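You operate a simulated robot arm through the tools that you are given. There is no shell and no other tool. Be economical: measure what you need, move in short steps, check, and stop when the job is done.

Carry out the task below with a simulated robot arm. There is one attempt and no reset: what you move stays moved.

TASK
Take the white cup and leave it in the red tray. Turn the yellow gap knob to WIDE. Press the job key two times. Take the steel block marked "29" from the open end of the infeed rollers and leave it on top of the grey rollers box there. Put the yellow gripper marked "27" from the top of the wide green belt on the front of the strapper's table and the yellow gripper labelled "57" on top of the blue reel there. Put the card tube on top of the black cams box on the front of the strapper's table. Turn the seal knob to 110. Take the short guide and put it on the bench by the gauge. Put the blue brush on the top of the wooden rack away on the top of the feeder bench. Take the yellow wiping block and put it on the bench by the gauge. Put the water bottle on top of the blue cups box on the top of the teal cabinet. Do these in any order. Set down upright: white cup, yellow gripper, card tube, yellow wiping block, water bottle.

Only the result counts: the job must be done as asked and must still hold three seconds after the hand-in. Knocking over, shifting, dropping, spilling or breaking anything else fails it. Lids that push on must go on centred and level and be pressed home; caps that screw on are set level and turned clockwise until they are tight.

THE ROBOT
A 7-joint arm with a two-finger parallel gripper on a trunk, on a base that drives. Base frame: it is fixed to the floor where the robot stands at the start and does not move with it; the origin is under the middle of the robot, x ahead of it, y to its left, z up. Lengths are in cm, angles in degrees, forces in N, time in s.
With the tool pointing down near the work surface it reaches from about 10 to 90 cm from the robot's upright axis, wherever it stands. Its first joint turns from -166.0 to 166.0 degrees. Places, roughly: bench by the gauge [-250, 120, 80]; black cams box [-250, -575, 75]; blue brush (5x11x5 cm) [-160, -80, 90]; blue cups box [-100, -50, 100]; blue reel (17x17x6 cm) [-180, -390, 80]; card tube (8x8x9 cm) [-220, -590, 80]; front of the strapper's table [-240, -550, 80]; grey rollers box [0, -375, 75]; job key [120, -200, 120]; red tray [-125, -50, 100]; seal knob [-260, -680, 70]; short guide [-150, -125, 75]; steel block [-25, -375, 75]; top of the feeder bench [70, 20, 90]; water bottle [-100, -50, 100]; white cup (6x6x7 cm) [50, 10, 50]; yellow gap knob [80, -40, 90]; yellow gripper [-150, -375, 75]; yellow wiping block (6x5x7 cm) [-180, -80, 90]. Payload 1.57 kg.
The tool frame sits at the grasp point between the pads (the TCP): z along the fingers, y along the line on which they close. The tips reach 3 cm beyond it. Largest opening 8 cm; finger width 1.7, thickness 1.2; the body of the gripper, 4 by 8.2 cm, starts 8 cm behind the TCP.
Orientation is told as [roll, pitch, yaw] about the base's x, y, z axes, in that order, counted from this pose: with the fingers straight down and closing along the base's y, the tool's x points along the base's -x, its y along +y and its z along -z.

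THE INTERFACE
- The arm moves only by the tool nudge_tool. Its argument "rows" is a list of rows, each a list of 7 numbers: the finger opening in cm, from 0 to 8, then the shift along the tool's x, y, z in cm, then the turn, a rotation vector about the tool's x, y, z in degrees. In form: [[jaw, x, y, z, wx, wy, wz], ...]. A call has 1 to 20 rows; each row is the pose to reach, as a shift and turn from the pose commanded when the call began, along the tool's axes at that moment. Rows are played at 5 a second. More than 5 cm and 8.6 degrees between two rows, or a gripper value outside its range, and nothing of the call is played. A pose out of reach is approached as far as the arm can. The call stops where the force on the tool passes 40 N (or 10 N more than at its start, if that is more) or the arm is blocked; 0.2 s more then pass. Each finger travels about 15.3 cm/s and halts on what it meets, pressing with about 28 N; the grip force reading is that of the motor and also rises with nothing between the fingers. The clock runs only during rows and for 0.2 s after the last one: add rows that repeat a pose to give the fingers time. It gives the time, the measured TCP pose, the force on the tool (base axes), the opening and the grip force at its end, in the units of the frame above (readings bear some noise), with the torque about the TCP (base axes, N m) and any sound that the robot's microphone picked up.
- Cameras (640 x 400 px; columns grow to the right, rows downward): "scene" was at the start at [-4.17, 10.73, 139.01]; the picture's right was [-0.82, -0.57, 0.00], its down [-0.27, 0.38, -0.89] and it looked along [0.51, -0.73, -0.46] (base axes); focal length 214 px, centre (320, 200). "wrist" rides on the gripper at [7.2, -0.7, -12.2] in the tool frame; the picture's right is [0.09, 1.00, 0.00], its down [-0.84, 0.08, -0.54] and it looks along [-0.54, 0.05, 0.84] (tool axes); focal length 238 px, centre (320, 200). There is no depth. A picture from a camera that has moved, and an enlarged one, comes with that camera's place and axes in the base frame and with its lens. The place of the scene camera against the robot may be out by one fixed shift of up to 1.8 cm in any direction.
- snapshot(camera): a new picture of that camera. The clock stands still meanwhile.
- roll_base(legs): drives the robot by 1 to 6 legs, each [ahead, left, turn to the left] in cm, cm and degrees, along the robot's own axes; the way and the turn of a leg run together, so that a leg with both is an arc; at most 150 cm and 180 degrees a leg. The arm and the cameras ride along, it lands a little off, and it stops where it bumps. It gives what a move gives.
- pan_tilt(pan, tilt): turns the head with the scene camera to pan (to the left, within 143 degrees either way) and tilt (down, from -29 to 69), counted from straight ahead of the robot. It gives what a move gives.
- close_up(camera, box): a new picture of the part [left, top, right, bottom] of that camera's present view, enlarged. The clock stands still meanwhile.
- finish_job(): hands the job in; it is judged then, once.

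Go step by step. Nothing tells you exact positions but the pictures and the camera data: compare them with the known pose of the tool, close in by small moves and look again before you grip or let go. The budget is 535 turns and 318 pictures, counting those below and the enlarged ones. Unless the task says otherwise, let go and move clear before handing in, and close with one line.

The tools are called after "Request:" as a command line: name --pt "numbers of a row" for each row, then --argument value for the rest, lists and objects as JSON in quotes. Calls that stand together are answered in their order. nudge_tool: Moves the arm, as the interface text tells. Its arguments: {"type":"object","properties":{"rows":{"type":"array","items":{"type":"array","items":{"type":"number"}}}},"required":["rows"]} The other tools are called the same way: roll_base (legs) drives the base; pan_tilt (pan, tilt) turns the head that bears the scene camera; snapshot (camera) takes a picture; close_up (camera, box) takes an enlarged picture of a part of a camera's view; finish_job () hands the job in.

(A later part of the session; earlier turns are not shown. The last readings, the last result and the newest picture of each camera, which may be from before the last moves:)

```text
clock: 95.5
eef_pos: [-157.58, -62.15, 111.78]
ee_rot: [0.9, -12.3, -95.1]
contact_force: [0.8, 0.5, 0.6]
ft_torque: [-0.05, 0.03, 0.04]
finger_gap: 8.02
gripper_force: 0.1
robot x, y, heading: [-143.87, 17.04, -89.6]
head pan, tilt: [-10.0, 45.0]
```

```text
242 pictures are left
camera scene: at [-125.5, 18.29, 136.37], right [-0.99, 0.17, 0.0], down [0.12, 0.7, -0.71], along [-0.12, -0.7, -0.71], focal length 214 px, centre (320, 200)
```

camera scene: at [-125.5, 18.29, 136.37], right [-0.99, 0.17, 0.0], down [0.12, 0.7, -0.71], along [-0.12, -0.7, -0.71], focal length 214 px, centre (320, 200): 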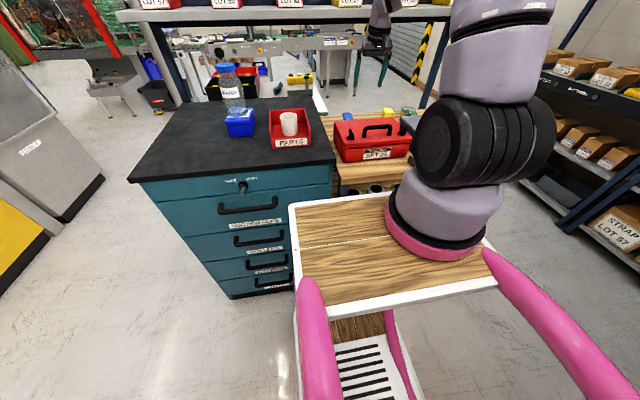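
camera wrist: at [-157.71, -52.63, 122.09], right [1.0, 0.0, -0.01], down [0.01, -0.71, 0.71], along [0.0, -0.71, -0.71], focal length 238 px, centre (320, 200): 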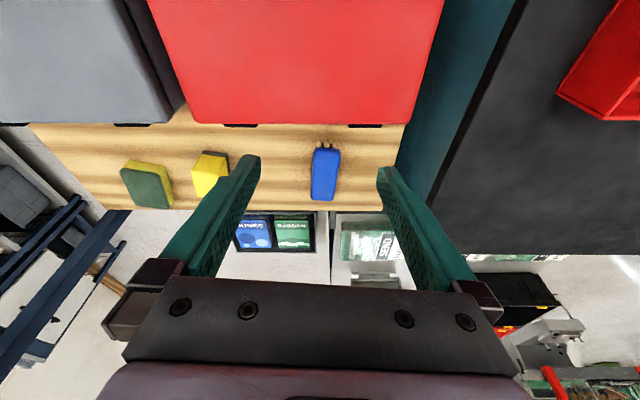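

Request:
close_up --camera "wrist" --box '[180, 110, 420, 220]'

```text
2.67 times, centred on (300, 165) of wrist
camera zoom: at [-157.71, -52.63, 122.09], right [1.0, 0.0, -0.01], down [0.01, -0.71, 0.71], along [0.0, -0.71, -0.71], focal length 636 px, centre (373, 293)
```

zoom: 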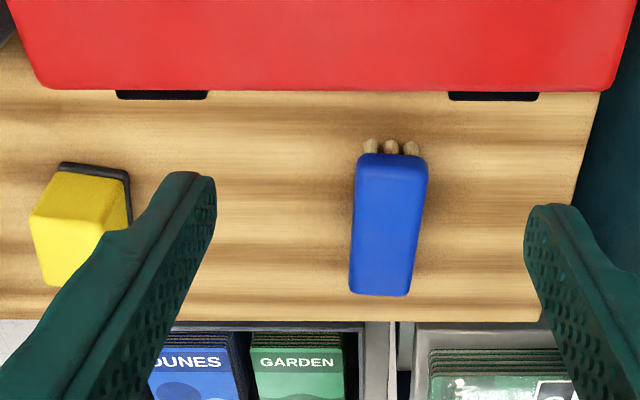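

Request:
pan_tilt --pan -25 --tilt 15

Request:
snapshot --camera "scene"

```text
clock: 96.5
eef_pos: [-157.78, -62.13, 111.6]
ee_rot: [1.0, -12.2, -95.3]
contact_force: [-0.7, 0.6, 0.7]
ft_torque: [0.03, -0.01, 0.01]
finger_gap: 8.05
gripper_force: 0.0
robot x, y, heading: [-143.58, 16.69, -89.5]
head pan, tilt: [-25.0, 15.0]
```

```text
240 pictures are left
camera scene: at [-128.07, 17.77, 141.05], right [-0.91, 0.42, 0.0], down [0.11, 0.24, -0.97], along [-0.4, -0.88, -0.26], focal length 214 px, centre (320, 200)
```

scene: 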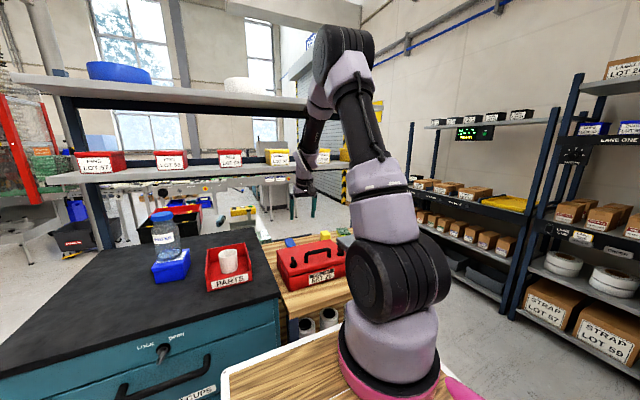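

Brush centre ≈(-156.7,-81.5), top z≈87. Approach with 12° tilt to stay below the shelf and clear of the toolbox.

Request:
nudge_tool --pt "8 -3.7 0.6 3.2 0 0 0" --pt "8 -7.4 1.2 6.4 0 0 0" --pt "8 -11.1 1.7 9.6 0 0 0" --pt "8 -12.5 2 14 0 0 0" --pt "8 -13.5 2.4 18 0 0 0" --pt "8 -14.5 2.7 21 0 0 0"

Request:
snapshot --camera "wrist"

Request:
snapshot --camera "scene"

```text
clock: 97.9
eef_pos: [-155.83, -81.22, 94.63]
ee_rot: [0.8, -12.5, -95.1]
contact_force: [-0.3, 0.3, 1.8]
ft_torque: [0.01, 0.01, 0.03]
finger_gap: 7.98
gripper_force: 0.1
robot x, y, heading: [-143.06, 16.72, -89.5]
head pan, tilt: [-25.0, 15.0]
```

```text
239 pictures are left
camera wrist: at [-155.96, -71.75, 105.02], right [1.0, 0.0, 0.0], down [0.01, -0.7, 0.71], along [0.0, -0.71, -0.7], focal length 238 px, centre (320, 200)
```

wrist: 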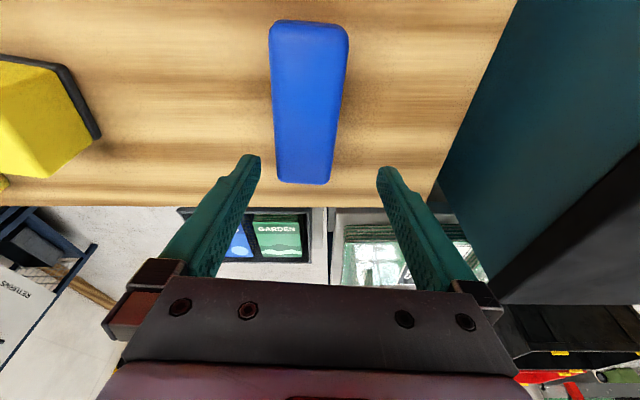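

```text
238 pictures are left
camera scene: at [-127.72, 17.62, 141.05], right [-0.91, 0.41, 0.0], down [0.11, 0.23, -0.97], along [-0.4, -0.88, -0.26], focal length 214 px, centre (320, 200)
```

scene: 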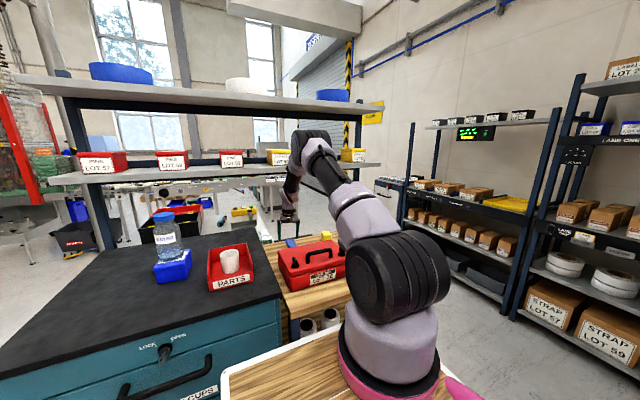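

Request:
nudge_tool --pt "8 0.2 -1.1 2 0 0 0" --pt "8 0.5 -1.1 5 0 0 0" --pt "8 0.7 -1.1 7 0 0 0" --pt "8 0.8 -1.1 7.6 0 0 0"

Request:
snapshot --camera "wrist"

```text
clock: 98.6
eef_pos: [-157.46, -81.41, 89.17]
ee_rot: [0.9, -12.4, -95.5]
contact_force: [3.1, 18.5, 23.6]
ft_torque: [0.7, 0.97, -0.88]
finger_gap: 7.94
gripper_force: 0.1
robot x, y, heading: [-144.01, 17.1, -89.6]
head pan, tilt: [-25.0, 15.0]
stopped in row 3: the force on the tool passed its limit at 67 N (the readings are from after the stop); the commanded pose is now the measured one
```

```text
237 pictures are left
camera wrist: at [-157.5, -71.96, 99.52], right [1.0, 0.0, 0.0], down [0.0, -0.7, 0.71], along [0.0, -0.71, -0.7], focal length 238 px, centre (320, 200)
```

wrist: 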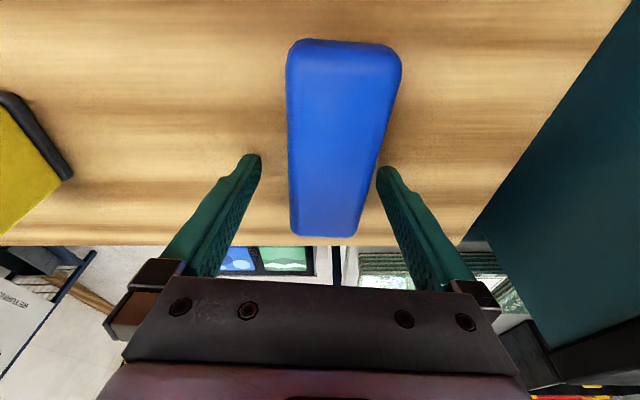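

A finger met the brush's edge. Lift 2.5 cm, shift +1 cm in x and look.

Request:
nudge_tool --pt "8 0 0 -1.5 0 0 0" --pt "8 -0.3 0 -3 0 0 0" --pt "8 -0.3 1.1 -3 0 0 0"

Request:
snapshot --camera "wrist"

```text
clock: 99.4
eef_pos: [-156.49, -81.22, 91.88]
ee_rot: [0.8, -12.3, -95.5]
contact_force: [-0.3, 0.7, -0.2]
ft_torque: [-0.01, 0.0, 0.01]
finger_gap: 8.0
gripper_force: 0.0
robot x, y, heading: [-143.53, 17.04, -89.9]
head pan, tilt: [-25.0, 15.0]
```

```text
236 pictures are left
camera wrist: at [-156.53, -71.83, 102.27], right [1.0, 0.0, 0.0], down [0.0, -0.71, 0.71], along [0.0, -0.71, -0.71], focal length 238 px, centre (320, 200)
```

wrist: 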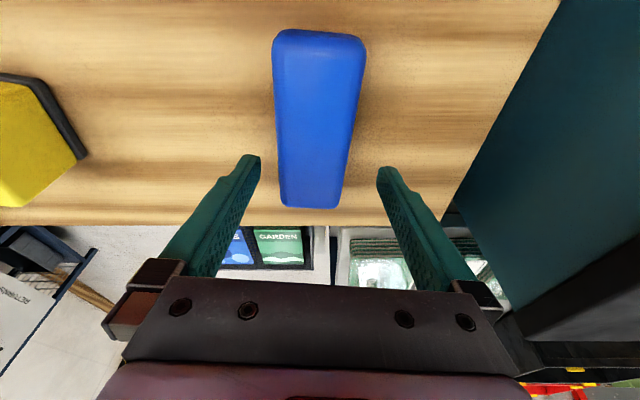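

Re-triangulating: brush top z≈90.2, centre (-156.6,-79.3), rack surface ≈85.7. Adjusting and gripping.

Request:
nudge_tool --pt "8 1.7 -0.2 0.2 0 0 0" --pt "8 2.1 -0.2 1.4 0 0 0" --pt "8 2.2 -0.2 2.2 0 0 0" --pt "6 2.2 -0.2 2.2 0 0 0" --pt "3 2.2 -0.2 2.2 0 0 0" --pt "2 2.2 -0.2 2.2 0 0 0"

Request:
snapshot --camera "wrist"

```text
clock: 100.8
eef_pos: [-156.41, -79.71, 89.25]
ee_rot: [0.9, -12.3, -95.5]
contact_force: [0.7, -0.6, 1.4]
ft_torque: [-0.05, 0.02, 0.07]
finger_gap: 4.47
gripper_force: 28.3
robot x, y, heading: [-143.43, 16.98, -89.7]
head pan, tilt: [-25.0, 15.0]
```

```text
235 pictures are left
camera wrist: at [-156.48, -70.11, 99.57], right [1.0, 0.0, 0.0], down [0.0, -0.71, 0.71], along [0.0, -0.71, -0.71], focal length 238 px, centre (320, 200)
```

wrist: 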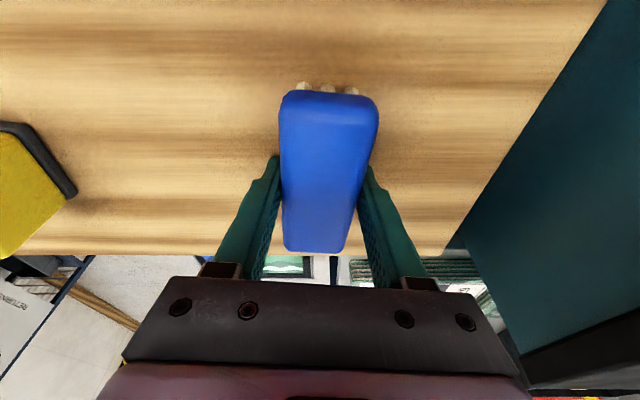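

Brush gripped. Withdraw along the safe path up and back over the toolbox.

Request:
nudge_tool --pt "2 -0.34 0 -3 0 0 0" --pt "2 -0.52 0 -5.7 0 0 0" --pt "2 0.4 0 -9.5 0 0 0" --pt "2 1.4 0 -13.3 0 0 0" --pt "2 3.4 0 -17.1 0 0 0" --pt "2 5.5 0 -20.3 0 0 0" --pt "2 8.5 0 -24 0 0 0" --pt "2 11.9 0 -27 0 0 0" --pt "2 16 0 -28.5 0 0 0" --pt "2 20.5 0 -30 0 0 0"

Request:
snapshot --camera "wrist"

Request:
snapshot --camera "scene"

```text
clock: 103.0
eef_pos: [-154.31, -53.22, 114.02]
ee_rot: [0.9, -12.2, -95.4]
contact_force: [-0.3, 0.4, -2.6]
ft_torque: [0.03, 0.0, 0.01]
finger_gap: 4.47
gripper_force: 28.3
robot x, y, heading: [-143.7, 16.75, -89.5]
head pan, tilt: [-25.0, 15.0]
```

```text
234 pictures are left
camera wrist: at [-154.41, -43.79, 124.44], right [1.0, 0.0, 0.0], down [0.0, -0.71, 0.71], along [0.0, -0.71, -0.71], focal length 238 px, centre (320, 200)
```

wrist: 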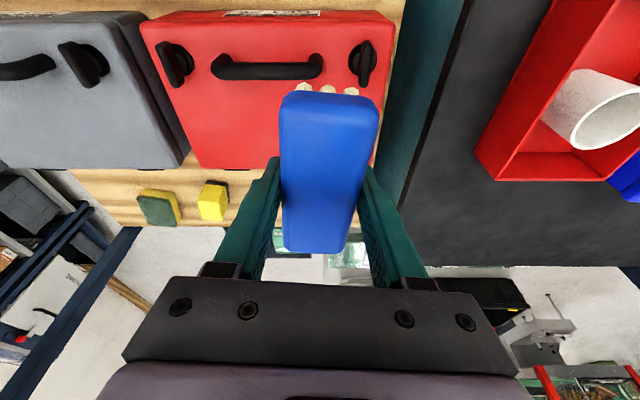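

```text
233 pictures are left
camera scene: at [-128.05, 17.71, 141.06], right [-0.91, 0.42, 0.0], down [0.11, 0.24, -0.97], along [-0.4, -0.88, -0.26], focal length 214 px, centre (320, 200)
```

scene: 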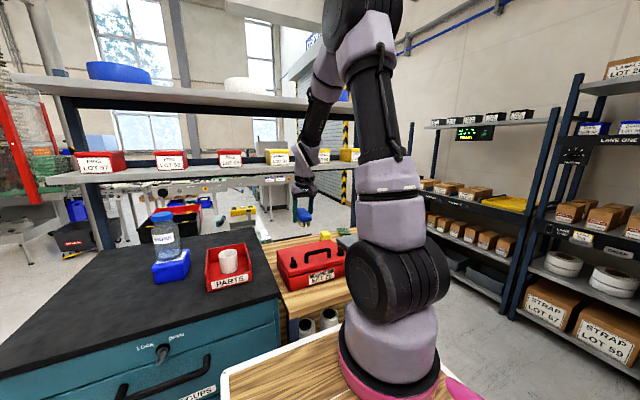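

Now carry the brush to the feeder bench: back off, go sideways, turn to face the bench.

Request:
roll_base --legs '[[-17, 0, 0], [0, 100, 0], [0, 0, 90]]'

Request:
pan_tilt --pan 0 --tilt 35

Request:
snapshot --camera "scene"

Request:
snapshot --camera "wrist"

```text
clock: 113.0
eef_pos: [25.66, 23.94, 114.19]
ee_rot: [1.0, -12.3, -5.6]
contact_force: [0.1, -0.1, -1.2]
ft_torque: [-0.01, 0.0, -0.01]
finger_gap: 4.47
gripper_force: 27.9
robot x, y, heading: [-44.5, 34.75, 0.4]
head pan, tilt: [-25.0, 15.0]
```

```text
clock: 113.9
eef_pos: [25.63, 23.9, 114.13]
ee_rot: [0.8, -12.3, -5.5]
contact_force: [-0.1, 0.7, -1.7]
ft_torque: [-0.01, -0.01, 0.01]
finger_gap: 4.43
gripper_force: 28.1
robot x, y, heading: [-44.52, 34.56, 0.2]
head pan, tilt: [0.0, 35.0]
```

```text
232 pictures are left
camera scene: at [-45.2, 52.85, 137.86], right [0.0, -1.0, 0.0], down [-0.57, 0.0, -0.82], along [0.82, 0.0, -0.57], focal length 214 px, centre (320, 200)
```

scene: 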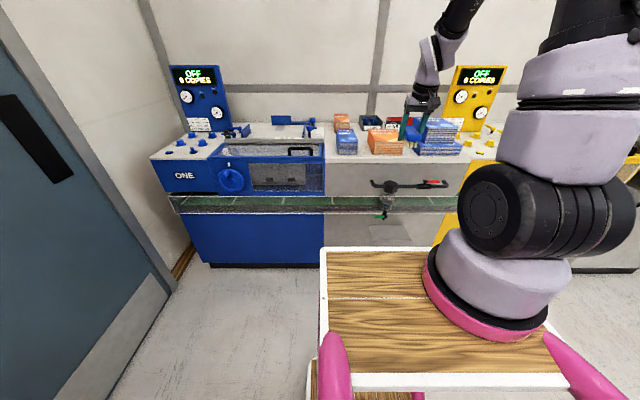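

```text
231 pictures are left
camera wrist: at [15.9, 23.8, 124.48], right [0.0, 1.0, 0.0], down [0.71, 0.0, 0.71], along [0.71, 0.0, -0.71], focal length 238 px, centre (320, 200)
```

wrist: 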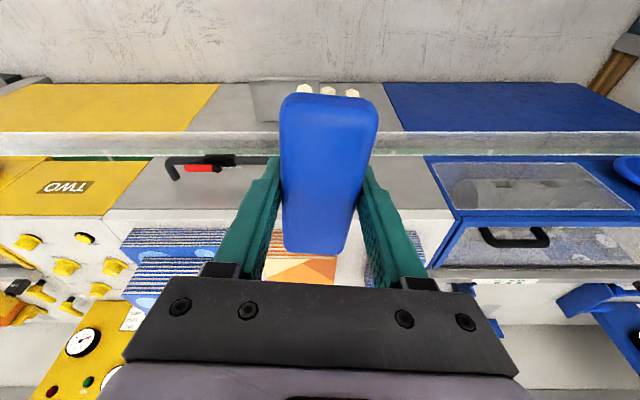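

Request:
close_up --camera "scene" --box '[310, 95, 500, 215]'

```text
3.33 times, centred on (405, 155) of scene
camera zoom: at [-45.2, 52.85, 137.86], right [0.0, -1.0, 0.0], down [-0.57, 0.0, -0.82], along [0.82, 0.0, -0.57], focal length 715 px, centre (37, 350)
```

zoom: 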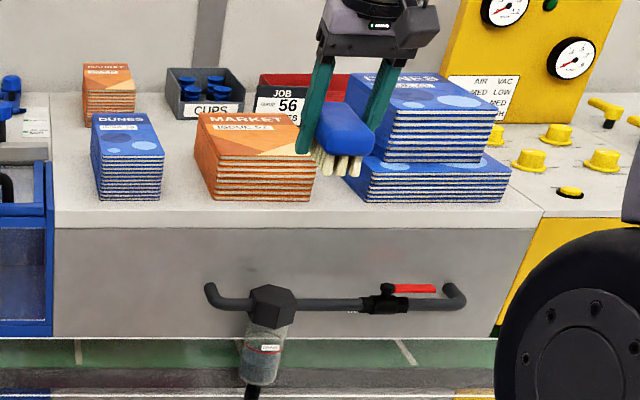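

Request:
nudge_tool --pt "2 0 0 -4 0 0 0" --pt "2 0 0 -8 0 0 0" --pt "2 0 0 -8 0 6 0" --pt "2 0 0 -8 0 12 0"

Request:
roll_base --legs '[[27, 0, 0]]'

Request:
snapshot --camera "wrist"

Request:
snapshot --camera "scene"

```text
clock: 114.9
eef_pos: [23.93, 23.95, 122.08]
ee_rot: [0.9, -0.4, -5.3]
contact_force: [0.0, -0.1, -0.8]
ft_torque: [-0.01, -0.03, -0.03]
finger_gap: 4.47
gripper_force: 28.3
robot x, y, heading: [-44.44, 34.5, 0.3]
head pan, tilt: [0.0, 35.0]
```

```text
clock: 116.8
eef_pos: [51.09, 24.04, 121.9]
ee_rot: [0.9, -0.2, -5.4]
contact_force: [0.2, -0.4, -1.0]
ft_torque: [-0.01, 0.02, 0.01]
finger_gap: 4.44
gripper_force: 28.4
robot x, y, heading: [-16.92, 34.74, 0.3]
head pan, tilt: [0.0, 35.0]
```

```text
229 pictures are left
camera wrist: at [43.8, 23.71, 134.07], right [0.0, 1.0, 0.01], down [0.84, -0.01, 0.55], along [0.55, 0.01, -0.84], focal length 238 px, centre (320, 200)
```

wrist: 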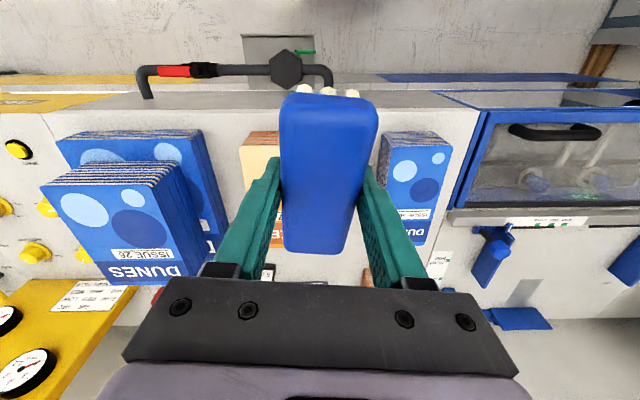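

```text
228 pictures are left
camera scene: at [-17.91, 52.99, 137.86], right [0.0, -1.0, 0.0], down [-0.57, 0.0, -0.82], along [0.82, 0.0, -0.57], focal length 214 px, centre (320, 200)
```

scene: 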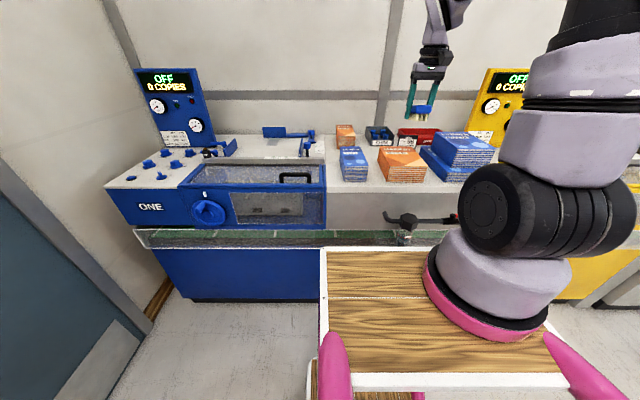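

Request:
close_up --camera "scene" --box '[310, 105, 510, 215]'

Request:
close_up --camera "wrist" --box '[180, 80, 480, 290]'

```text
3.20 times, centred on (410, 160) of scene
camera zoom: at [-17.91, 52.99, 137.86], right [0.0, -1.0, 0.0], down [-0.57, 0.0, -0.82], along [0.82, 0.0, -0.57], focal length 686 px, centre (32, 328)
```

zoom: 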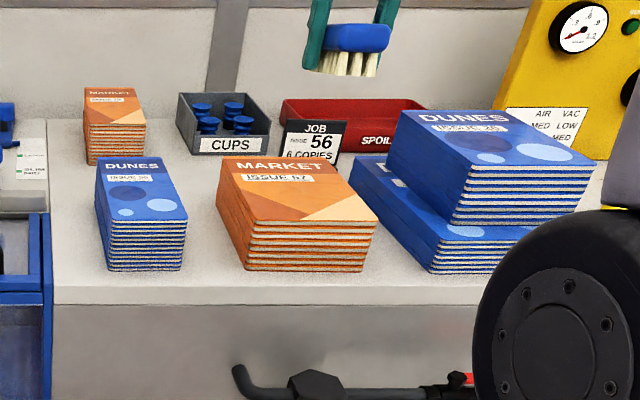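

```text
1.90 times, centred on (330, 185) of wrist
camera zoom: at [43.8, 23.71, 134.07], right [0.0, 1.0, 0.01], down [0.84, -0.01, 0.55], along [0.55, 0.01, -0.84], focal length 454 px, centre (301, 229)
```

zoom: 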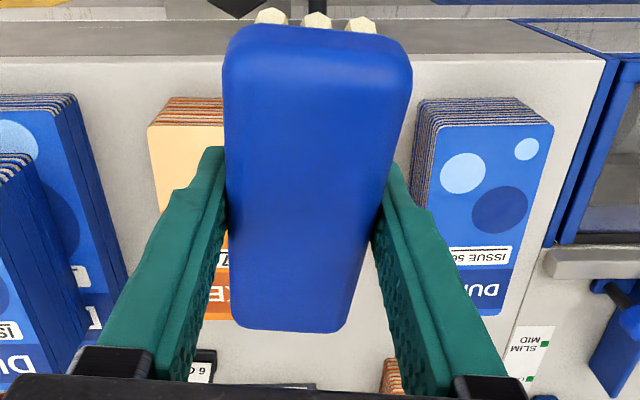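

There is a free strip behind the front stacks (x≈79–94). I'll lay the brush there near (85.5,27).

Request:
roll_base --legs '[[10, 0, 0]]'

Request:
nudge_tool --pt "2 -4 0.9 0 0 -3 -1" --pt "2 -8 1.8 0 0 -6 -2" --pt "2 -12 2.7 2 0 -9 -3" --pt "2 -16 3.6 4 0 -12 -4" --pt "2 -20 4.5 6 0 -12 -5" --pt "2 -24.1 5.3 8 0 -12 -5" --pt "2 -24.1 5.3 11 0 -12 -5"

Request:
snapshot --camera "wrist"

Request:
snapshot --camera "scene"

```text
clock: 118.0
eef_pos: [61.42, 24.09, 121.84]
ee_rot: [0.8, -0.3, -5.3]
contact_force: [0.5, 0.3, -1.3]
ft_torque: [-0.04, -0.02, -0.03]
finger_gap: 4.46
gripper_force: 27.9
robot x, y, heading: [-7.43, 34.72, 0.4]
head pan, tilt: [0.0, 35.0]
```

```text
clock: 119.6
eef_pos: [85.86, 27.36, 111.12]
ee_rot: [0.4, -12.3, -0.4]
contact_force: [-0.6, 0.1, -0.9]
ft_torque: [-0.01, -0.02, 0.0]
finger_gap: 4.45
gripper_force: 28.1
robot x, y, heading: [-7.29, 34.67, 0.3]
head pan, tilt: [0.0, 35.0]
```

```text
225 pictures are left
camera wrist: at [76.05, 26.46, 121.43], right [-0.08, 1.0, -0.01], down [0.7, 0.07, 0.71], along [0.71, 0.05, -0.7], focal length 238 px, centre (320, 200)
```

wrist: 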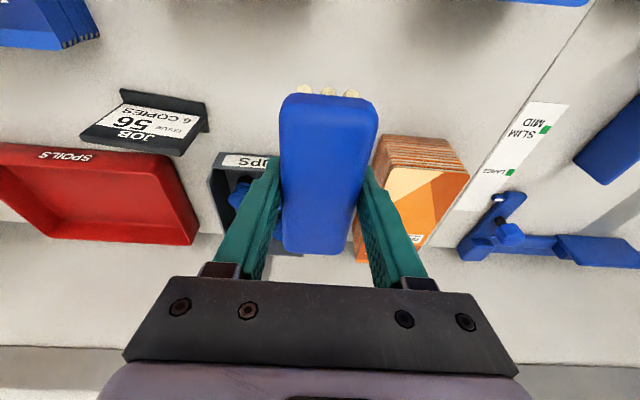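

```text
224 pictures are left
camera scene: at [-7.89, 53.04, 137.86], right [0.0, -1.0, 0.0], down [-0.57, 0.0, -0.82], along [0.82, 0.0, -0.57], focal length 214 px, centre (320, 200)
```

scene: 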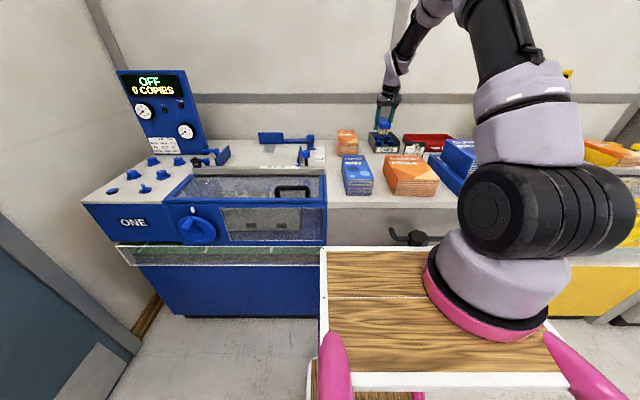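

Area is clear. Lower toward the bench.

Request:
nudge_tool --pt "2 1.3 0 4.5 0 0 0" --pt "2 2.5 0 9 0 0 0" --pt "2 3.36 0 12.6 0 0 0"

Request:
snapshot --camera "wrist"

Request:
close_up --camera "scene" --box '[320, 90, 460, 200]'

```text
clock: 120.4
eef_pos: [85.14, 27.36, 98.13]
ee_rot: [0.2, -12.4, -0.4]
contact_force: [-0.5, 0.1, -1.1]
ft_torque: [0.01, 0.02, -0.01]
finger_gap: 4.47
gripper_force: 28.2
robot x, y, heading: [-7.04, 34.67, 0.3]
head pan, tilt: [0.0, 35.0]
```

```text
223 pictures are left
camera wrist: at [75.44, 26.51, 108.44], right [-0.08, 1.0, -0.01], down [0.7, 0.07, 0.71], along [0.71, 0.05, -0.7], focal length 238 px, centre (320, 200)
```

wrist: 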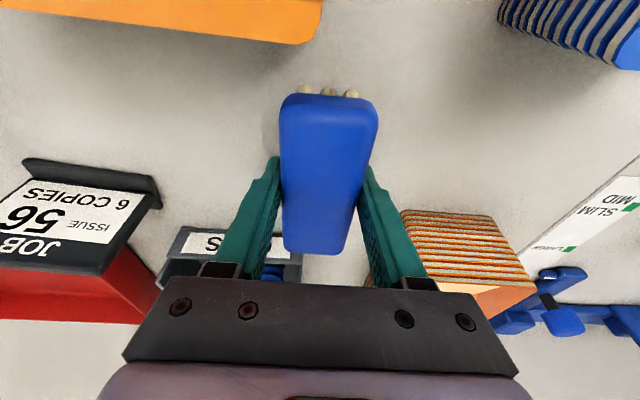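

```text
3.64 times, centred on (390, 145) of scene
camera zoom: at [-7.89, 53.04, 137.86], right [0.0, -1.0, 0.0], down [-0.57, 0.0, -0.82], along [0.82, 0.0, -0.57], focal length 780 px, centre (66, 400)
```

zoom: 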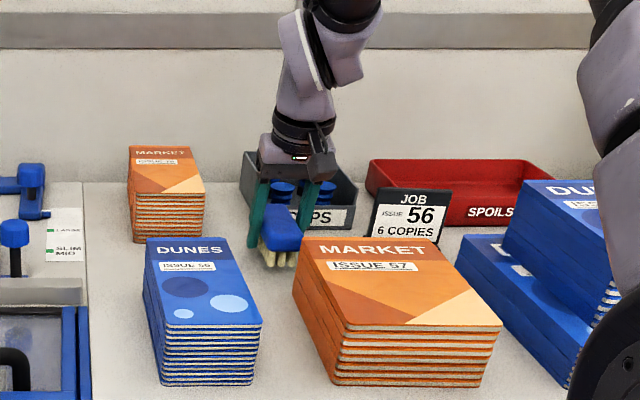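

Request:
nudge_tool --pt "2 0.2 0 1 0 0 0" --pt "2 0.4 0 2 0 0 0"

Request:
nudge_tool --pt "2 0.1 0 0.4 0 0 0" --pt "2 0.17 0 0.8 0 0 0"

```text
clock: 121.0
eef_pos: [85.19, 27.38, 96.32]
ee_rot: [0.3, -12.5, -0.4]
contact_force: [-2.9, 0.2, 10.0]
ft_torque: [-0.15, 0.67, -0.05]
finger_gap: 4.48
gripper_force: 27.8
robot x, y, heading: [-7.73, 35.34, 0.4]
head pan, tilt: [0.0, 35.0]
```

```text
clock: 121.5
eef_pos: [85.49, 27.45, 96.14]
ee_rot: [0.4, -12.9, -0.5]
contact_force: [0.5, 0.5, 11.9]
ft_torque: [-0.1, 0.62, 0.02]
finger_gap: 4.46
gripper_force: 27.9
robot x, y, heading: [-7.09, 35.05, 0.2]
head pan, tilt: [0.0, 35.0]
stopped in row 2: the force on the tool passed its limit at 46 N (the readings are from after the stop); the commanded pose is now the measured one
```

Contact made. Release and rise.

Request:
nudge_tool --pt "4.5 0 0 0 0 0 0" --pt "5.5 0 0 0 0 0 0" --pt "6.5 0 0 0 0 0 0" --pt "6.5 -0.4 0 -2 0 0 0" --pt "6.5 -1 0 -5 0 0 0" --pt "6.5 -2 0 -9.5 0 0 0" --pt "6.5 -3 0 -14 0 0 0" --pt "6.5 -4 0 -18.5 0 0 0"

Request:
snapshot --camera "wrist"

Request:
close_up --camera "scene" --box '[320, 90, 460, 200]'

```text
clock: 123.3
eef_pos: [85.3, 27.15, 114.86]
ee_rot: [0.3, -12.5, -0.4]
contact_force: [0.9, 0.0, -0.4]
ft_torque: [0.03, 0.02, -0.01]
finger_gap: 6.5
gripper_force: 0.1
robot x, y, heading: [-7.35, 34.51, 0.4]
head pan, tilt: [0.0, 35.0]
```

```text
221 pictures are left
camera wrist: at [75.43, 26.43, 125.19], right [-0.08, 1.0, -0.01], down [0.7, 0.07, 0.71], along [0.71, 0.05, -0.7], focal length 238 px, centre (320, 200)
```

wrist: 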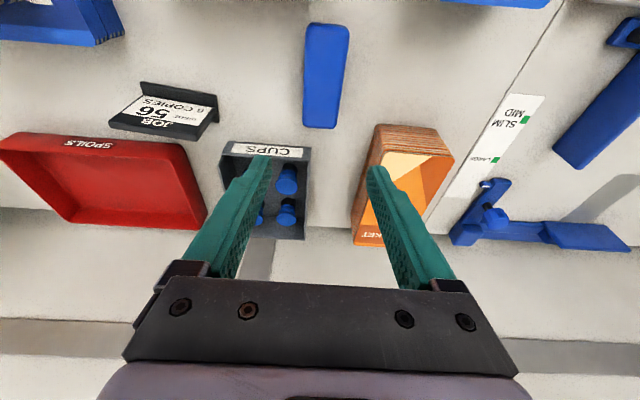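

```text
3.64 times, centred on (390, 145) of scene
camera zoom: at [-7.82, 53.03, 137.86], right [0.0, -1.0, 0.0], down [-0.57, 0.0, -0.82], along [0.82, 0.0, -0.57], focal length 780 px, centre (66, 400)
```

zoom: 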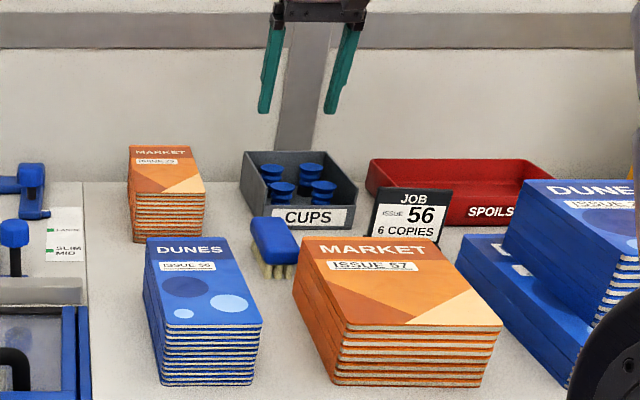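

Brush placed. Next the yellow wiping block: retract the arm and return to the rack.

Request:
nudge_tool --pt "6.5 0 0 -4.5 0 0 0" --pt "6.5 0 0 -9 0 0 0" --pt "6.5 4.5 0 -9 0 0 0" --pt "6.5 9 0 -9 0 0 0" --pt "6.5 13.5 0 -9 0 0 0" --pt "6.5 18 -1 -7 0 0 0" --pt "6.5 22 -2 -5 0 0 0"

Request:
roll_base --legs '[[-32, 0, 0], [0, 0, -90], [0, -115, 0], [17, 0, 0]]'

Request:
snapshot --camera "wrist"

Request:
pan_tilt --pan -20 --tilt 35

Request:
snapshot --camera "scene"

```text
refused: row 6 steps farther than a row can; nothing moved
```

```text
clock: 135.7
eef_pos: [-161.88, -72.94, 114.76]
ee_rot: [0.5, -12.0, -90.6]
contact_force: [-1.7, 23.1, 5.8]
ft_torque: [-3.08, -0.12, -0.02]
finger_gap: 6.49
gripper_force: 0.1
robot x, y, heading: [-155.05, 18.86, -89.7]
head pan, tilt: [0.0, 35.0]
stopped in leg 4: the force on the tool passed its limit at 121 N (the readings are from after the stop); the commanded pose is now the measured one
```

```text
219 pictures are left
camera wrist: at [-162.65, -63.51, 125.26], right [1.0, 0.08, -0.01], down [0.07, -0.71, 0.7], along [0.05, -0.7, -0.71], focal length 238 px, centre (320, 200)
```

wrist: 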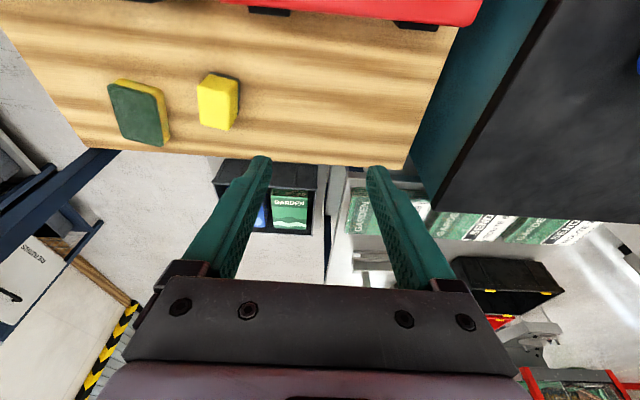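

```text
clock: 136.6
eef_pos: [-161.8, -72.9, 114.83]
ee_rot: [0.4, -12.0, -90.5]
contact_force: [-0.8, 32.8, 8.1]
ft_torque: [-4.15, -0.1, -0.04]
finger_gap: 6.5
gripper_force: 0.1
robot x, y, heading: [-154.55, 18.76, -89.8]
head pan, tilt: [-20.0, 35.0]
```

```text
218 pictures are left
camera scene: at [-138.05, 20.14, 137.86], right [-0.94, 0.33, 0.0], down [0.19, 0.54, -0.82], along [-0.27, -0.77, -0.57], focal length 214 px, centre (320, 200)
```

scene: 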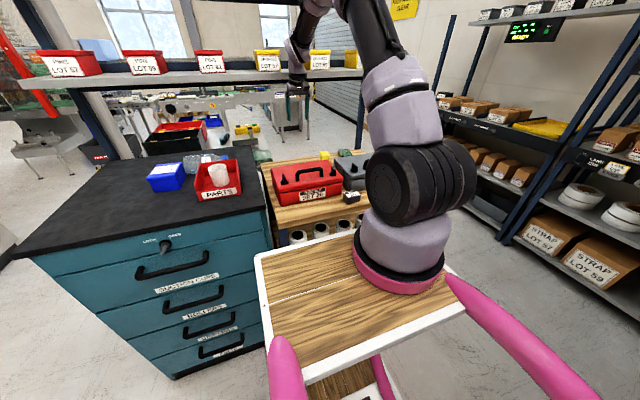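

The arm retraction was refused and the arm swept the bottle and touched the shelf. I'll back off immediately and inspect.

Request:
roll_base --legs '[[-17, 0, 0]]'

Request:
close_up --camera "scene" --box '[40, 100, 360, 300]'

Request:
snapshot --camera "scene"

```text
clock: 138.0
eef_pos: [-161.94, -55.91, 114.63]
ee_rot: [0.6, -11.9, -90.5]
contact_force: [-0.2, 0.0, 0.3]
ft_torque: [0.0, -0.02, 0.01]
finger_gap: 6.49
gripper_force: 0.2
robot x, y, heading: [-154.58, 35.8, -89.7]
head pan, tilt: [-20.0, 35.0]
```

```text
2.00 times, centred on (200, 200) of scene
camera zoom: at [-138.19, 37.09, 137.86], right [-0.94, 0.33, 0.0], down [0.19, 0.54, -0.82], along [-0.27, -0.77, -0.57], focal length 429 px, centre (560, 200)
```

zoom: 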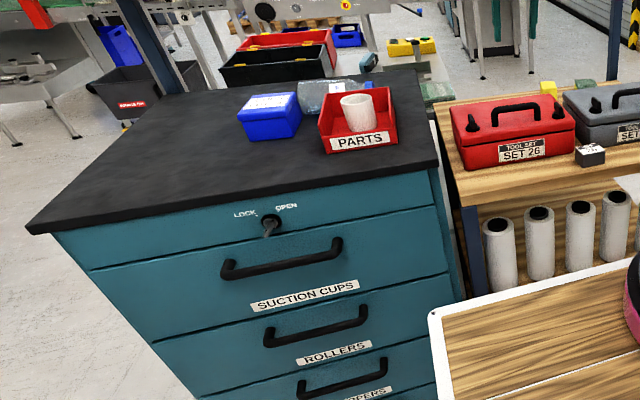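

```text
216 pictures are left
camera scene: at [-138.19, 37.09, 137.86], right [-0.94, 0.33, 0.0], down [0.19, 0.54, -0.82], along [-0.27, -0.77, -0.57], focal length 214 px, centre (320, 200)
```

scene: 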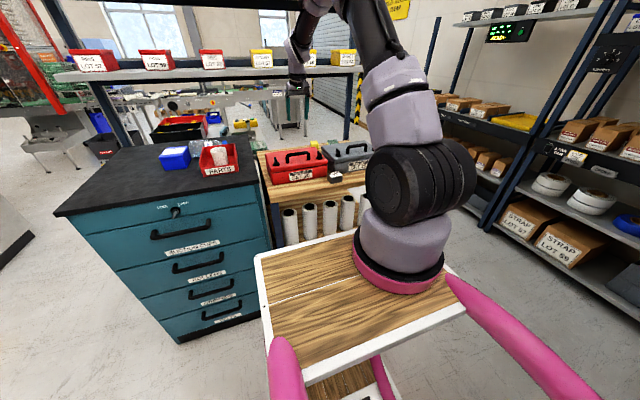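

The bottle lies behind the tray; tray, cup and box look in place. I'll move the arm over it for a top view.

Request:
nudge_tool --pt "6.5 3 0 -3 0 0 0" --pt "6.5 5 0 -7 0 3 0" --pt "6.5 5 0 -10 0 6 0" --pt "6.5 5 0 -10 0 12 0"

```text
clock: 139.0
eef_pos: [-162.08, -49.0, 123.58]
ee_rot: [0.5, 0.1, -90.4]
contact_force: [0.0, 0.5, -0.1]
ft_torque: [-0.04, 0.0, 0.04]
finger_gap: 6.5
gripper_force: 0.1
robot x, y, heading: [-154.62, 35.7, -89.8]
head pan, tilt: [-20.0, 35.0]
```

Request:
roll_base --legs '[[0, 42, 0]]'

Request:
snapshot --camera "wrist"

Request:
pan_tilt --pan 0 --tilt 35

Request:
snapshot --camera "scene"

```text
clock: 141.6
eef_pos: [-120.02, -48.7, 123.41]
ee_rot: [0.5, 0.1, -90.4]
contact_force: [0.7, -0.1, -0.1]
ft_torque: [0.01, -0.01, 0.02]
finger_gap: 6.51
gripper_force: 0.1
robot x, y, heading: [-112.34, 36.12, -89.6]
head pan, tilt: [-20.0, 35.0]
```

```text
215 pictures are left
camera wrist: at [-120.9, -41.69, 135.62], right [1.0, 0.08, 0.01], down [0.07, -0.84, 0.54], along [0.05, -0.54, -0.84], focal length 238 px, centre (320, 200)
```

wrist: 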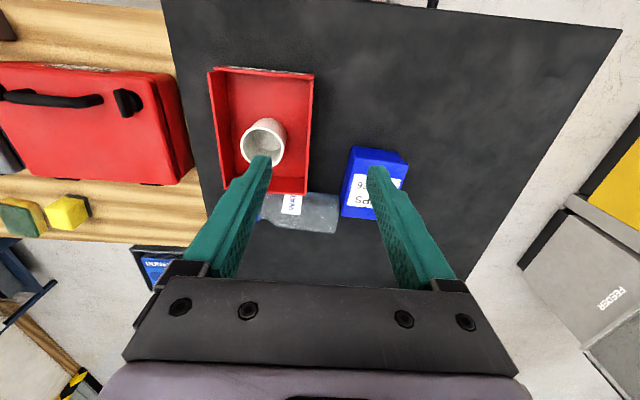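

```text
clock: 142.4
eef_pos: [-120.15, -48.68, 123.41]
ee_rot: [0.5, 0.2, -90.4]
contact_force: [1.2, -0.2, -0.9]
ft_torque: [0.02, 0.0, 0.0]
finger_gap: 6.49
gripper_force: 0.1
robot x, y, heading: [-112.78, 36.34, -89.7]
head pan, tilt: [0.0, 35.0]
```

```text
214 pictures are left
camera scene: at [-93.16, 36.89, 137.86], right [-1.0, -0.01, 0.0], down [0.0, 0.57, -0.82], along [0.01, -0.82, -0.57], focal length 214 px, centre (320, 200)
```

scene: 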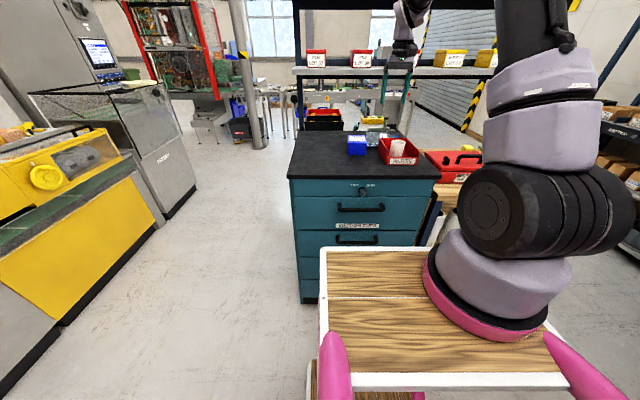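

Request:
close_up --camera "wrist" --box '[190, 50, 430, 260]'

Request:
close_up --camera "scene" --box '[330, 110, 450, 190]'

```text
1.90 times, centred on (310, 155) of wrist
camera zoom: at [-120.9, -41.69, 135.62], right [1.0, 0.08, 0.01], down [0.07, -0.84, 0.54], along [0.05, -0.54, -0.84], focal length 454 px, centre (339, 286)
```

zoom: 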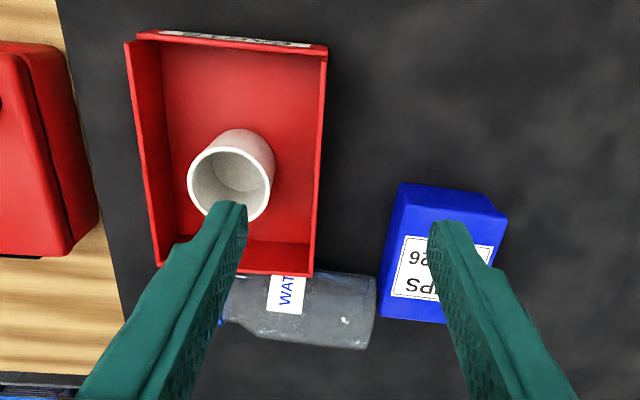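

```text
5.00 times, centred on (390, 150) of scene
camera zoom: at [-93.16, 36.89, 137.86], right [-1.0, -0.01, 0.0], down [0.0, 0.57, -0.82], along [0.01, -0.82, -0.57], focal length 1072 px, centre (-30, 450)
```

zoom: 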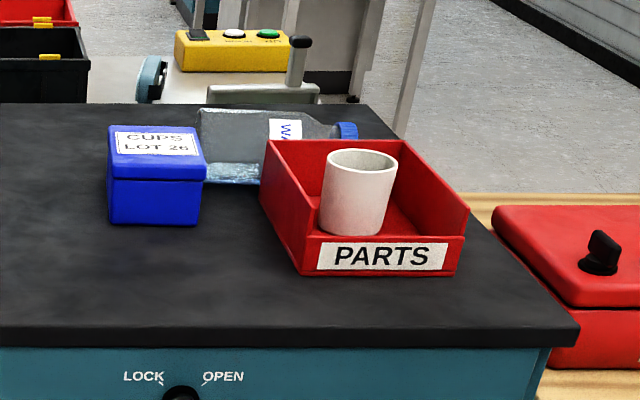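

The bottle's base points to +x, cap to -x, right behind the tray. I'll go to the cabinet's +x side, grip it near its base and rotate it upright. First retract the arm.

Request:
nudge_tool --pt "8 4.5 0 0 0 0 0" --pt "8 9 0 0 0 0 0" --pt "8 13.5 0 0 0 0 0" --pt "8 18 0 0 0 0 0" --pt "8 22.5 0 0 0 0 0" --pt "8 27 0 0 0 0 0" --pt "8 31.5 0 0 0 0 0"

```text
clock: 144.1
eef_pos: [-119.83, -17.34, 123.52]
ee_rot: [0.5, 0.1, -90.4]
contact_force: [-0.2, -0.5, -0.3]
ft_torque: [0.06, 0.05, 0.0]
finger_gap: 8.0
gripper_force: 0.0
robot x, y, heading: [-112.76, 36.51, -89.6]
head pan, tilt: [0.0, 35.0]
```

Request:
roll_base --legs '[[0, 95, 0], [0, 0, -90]]'

Request:
pan_tilt --pan 20 --tilt 35

Request:
snapshot --camera "scene"

```text
clock: 152.9
eef_pos: [-70.2, 44.64, 123.51]
ee_rot: [0.5, 0.1, 179.4]
contact_force: [0.4, 0.1, 0.5]
ft_torque: [0.01, 0.01, 0.02]
finger_gap: 7.99
gripper_force: 0.2
robot x, y, heading: [-16.82, 36.9, -179.8]
head pan, tilt: [0.0, 35.0]
```

```text
clock: 153.7
eef_pos: [-70.24, 44.62, 123.58]
ee_rot: [0.5, 0.1, 179.3]
contact_force: [0.2, -1.3, -0.7]
ft_torque: [0.02, 0.01, 0.0]
finger_gap: 8.02
gripper_force: 0.0
robot x, y, heading: [-16.47, 37.25, -180.0]
head pan, tilt: [20.0, 35.0]
```

```text
211 pictures are left
camera scene: at [-14.26, 14.55, 137.86], right [-0.34, 0.94, 0.0], down [0.54, 0.2, -0.82], along [-0.77, -0.28, -0.57], focal length 214 px, centre (320, 200)
```

scene: 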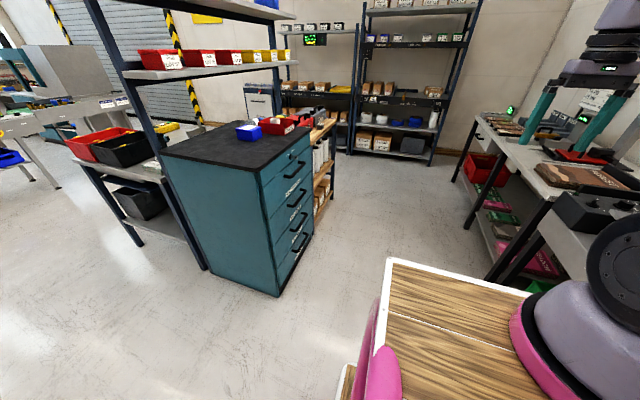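

Request:
roll_base --legs '[[0, 97, 0]]'

Request:
pan_tilt --pan 0 --tilt 35

Request:
snapshot --camera "scene"

Request:
snapshot --camera "wrist"

```text
clock: 158.8
eef_pos: [-69.59, -52.86, 123.52]
ee_rot: [0.5, 0.1, 179.7]
contact_force: [0.2, -0.3, 0.5]
ft_torque: [0.0, -0.01, 0.0]
finger_gap: 8.01
gripper_force: 0.0
robot x, y, heading: [-15.79, -59.7, -179.5]
head pan, tilt: [20.0, 35.0]
```

```text
clock: 159.6
eef_pos: [-69.45, -52.87, 123.48]
ee_rot: [0.5, 0.1, 179.7]
contact_force: [0.4, 0.1, 0.0]
ft_torque: [0.0, -0.01, 0.0]
finger_gap: 7.97
gripper_force: 0.0
robot x, y, heading: [-16.16, -59.35, -179.4]
head pan, tilt: [0.0, 35.0]
```

```text
210 pictures are left
camera scene: at [-13.9, -79.47, 137.86], right [-0.01, 1.0, 0.0], down [0.57, 0.01, -0.82], along [-0.82, -0.01, -0.57], focal length 214 px, centre (320, 200)
```

scene: 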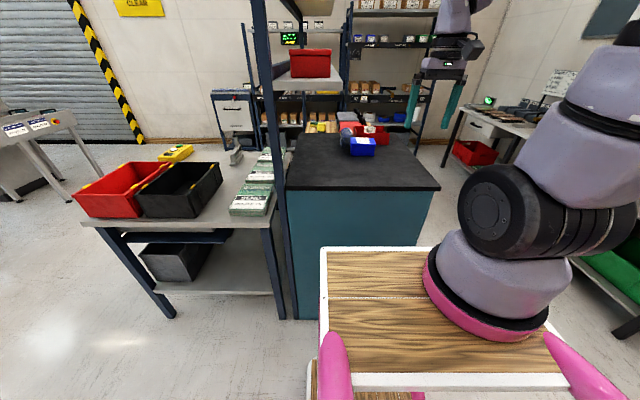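

```text
209 pictures are left
camera wrist: at [-62.48, -52.25, 135.68], right [0.09, -1.0, 0.01], down [-0.84, -0.07, 0.54], along [-0.54, -0.06, -0.84], focal length 238 px, centre (320, 200)
```

wrist: 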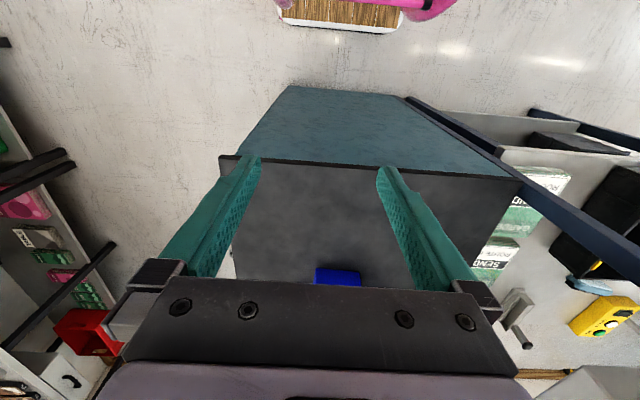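

Request:
nudge_tool --pt "8 -4.8 0.6 0 0 0 0" --pt "8 -9.6 1.2 0 0 0 0" --pt "8 -14.4 1.8 0 0 0 0" --pt "8 -19.2 2.4 0 0 0 0" --pt "8 -24 3 0 0 0 0" --pt "8 -28.8 3.6 0 0 0 0" --pt "8 -33.6 4.2 0 0 0 0" --pt "8 -38.4 5 0 0 0 0" --pt "8 -43 5.5 0 0 0 0"

Request:
snapshot --camera "wrist"

Request:
snapshot --camera "scene"

```text
clock: 161.6
eef_pos: [-112.53, -58.28, 123.64]
ee_rot: [0.5, 0.1, 179.8]
contact_force: [0.8, -0.3, 1.7]
ft_torque: [-0.02, 0.05, 0.01]
finger_gap: 8.03
gripper_force: 0.1
robot x, y, heading: [-15.68, -59.66, -179.2]
head pan, tilt: [0.0, 35.0]
```

```text
208 pictures are left
camera wrist: at [-105.4, -57.72, 135.86], right [0.09, -1.0, 0.01], down [-0.84, -0.07, 0.54], along [-0.54, -0.06, -0.84], focal length 238 px, centre (320, 200)
```

wrist: 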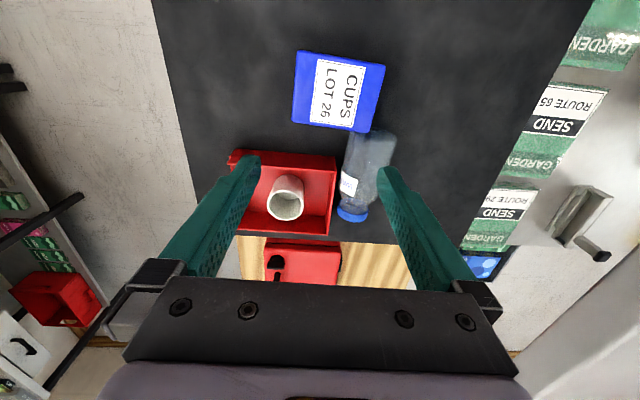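

```text
207 pictures are left
camera scene: at [-13.82, -79.45, 137.86], right [-0.01, 1.0, 0.0], down [0.57, 0.01, -0.82], along [-0.82, -0.01, -0.57], focal length 214 px, centre (320, 200)
```

scene: 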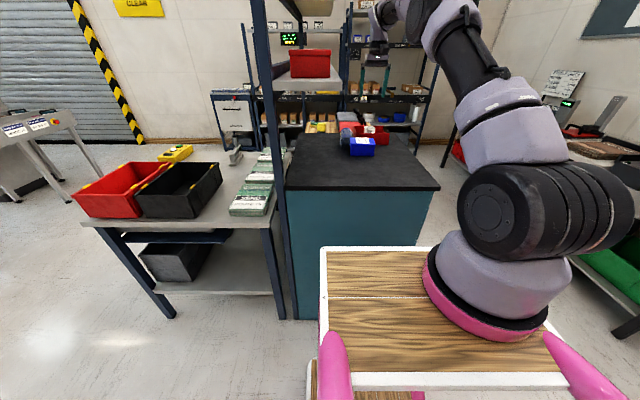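

Request:
close_up --camera "wrist" --box '[220, 40, 420, 240]'

```text
2.00 times, centred on (320, 140) of wrist
camera zoom: at [-105.4, -57.72, 135.86], right [0.09, -1.0, 0.01], down [-0.84, -0.07, 0.54], along [-0.54, -0.06, -0.84], focal length 477 px, centre (320, 320)
```

zoom: 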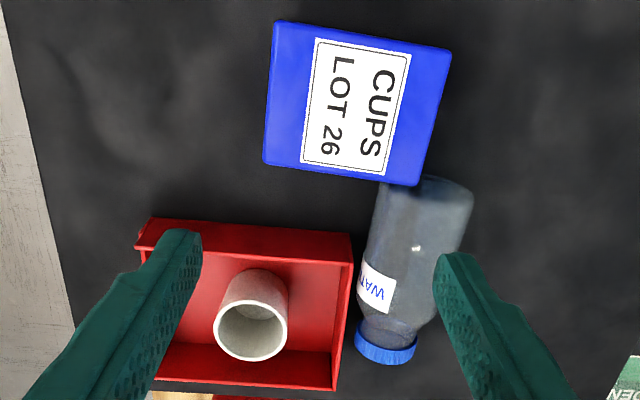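

Plan: grip the bottle near its base (between tray and box), drag it to the open area, then upright it there. First hover above the grip point with a slight lean away from the shelf.

Request:
nudge_tool --pt "8 -1.5 2 3 -3 0 0" --pt "8 -3 4.5 6 -6 0 0" --pt "8 -4.7 7 9 -10 0 0" --pt "8 -4.7 8.2 12.5 -10 0 0"

Request:
snapshot --camera "wrist"

Request:
snapshot --camera "scene"

```text
clock: 162.6
eef_pos: [-117.07, -66.37, 111.02]
ee_rot: [10.5, 0.1, 179.8]
contact_force: [0.5, -0.5, 0.2]
ft_torque: [0.01, -0.03, 0.0]
finger_gap: 7.97
gripper_force: 0.0
robot x, y, heading: [-15.68, -59.51, -179.4]
head pan, tilt: [0.0, 35.0]
```

```text
205 pictures are left
camera wrist: at [-110.1, -63.82, 122.87], right [0.09, -0.98, 0.18], down [-0.84, 0.03, 0.55], along [-0.54, -0.2, -0.82], focal length 238 px, centre (320, 200)
```

wrist: 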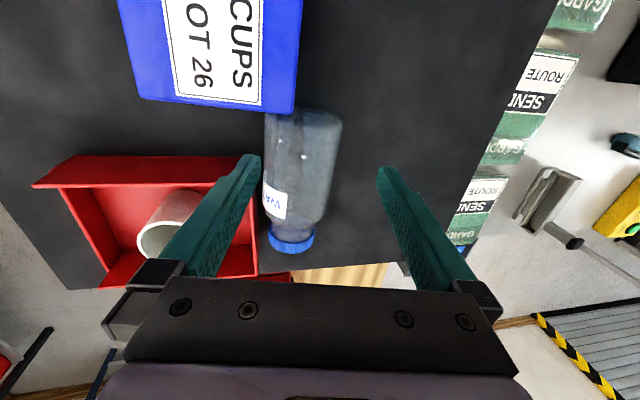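

```text
204 pictures are left
camera scene: at [-13.88, -79.45, 137.86], right [-0.01, 1.0, 0.0], down [0.57, 0.01, -0.82], along [-0.82, -0.01, -0.57], focal length 214 px, centre (320, 200)
```

scene: 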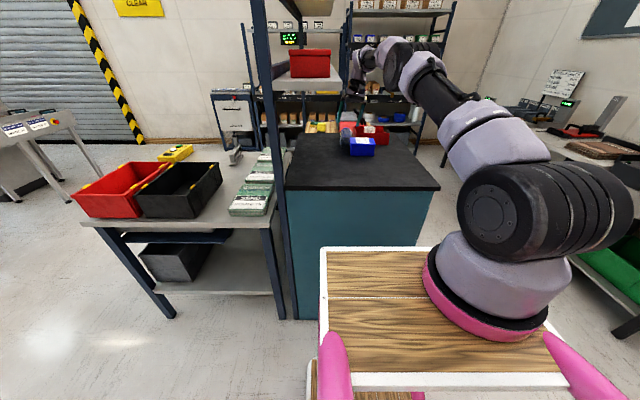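

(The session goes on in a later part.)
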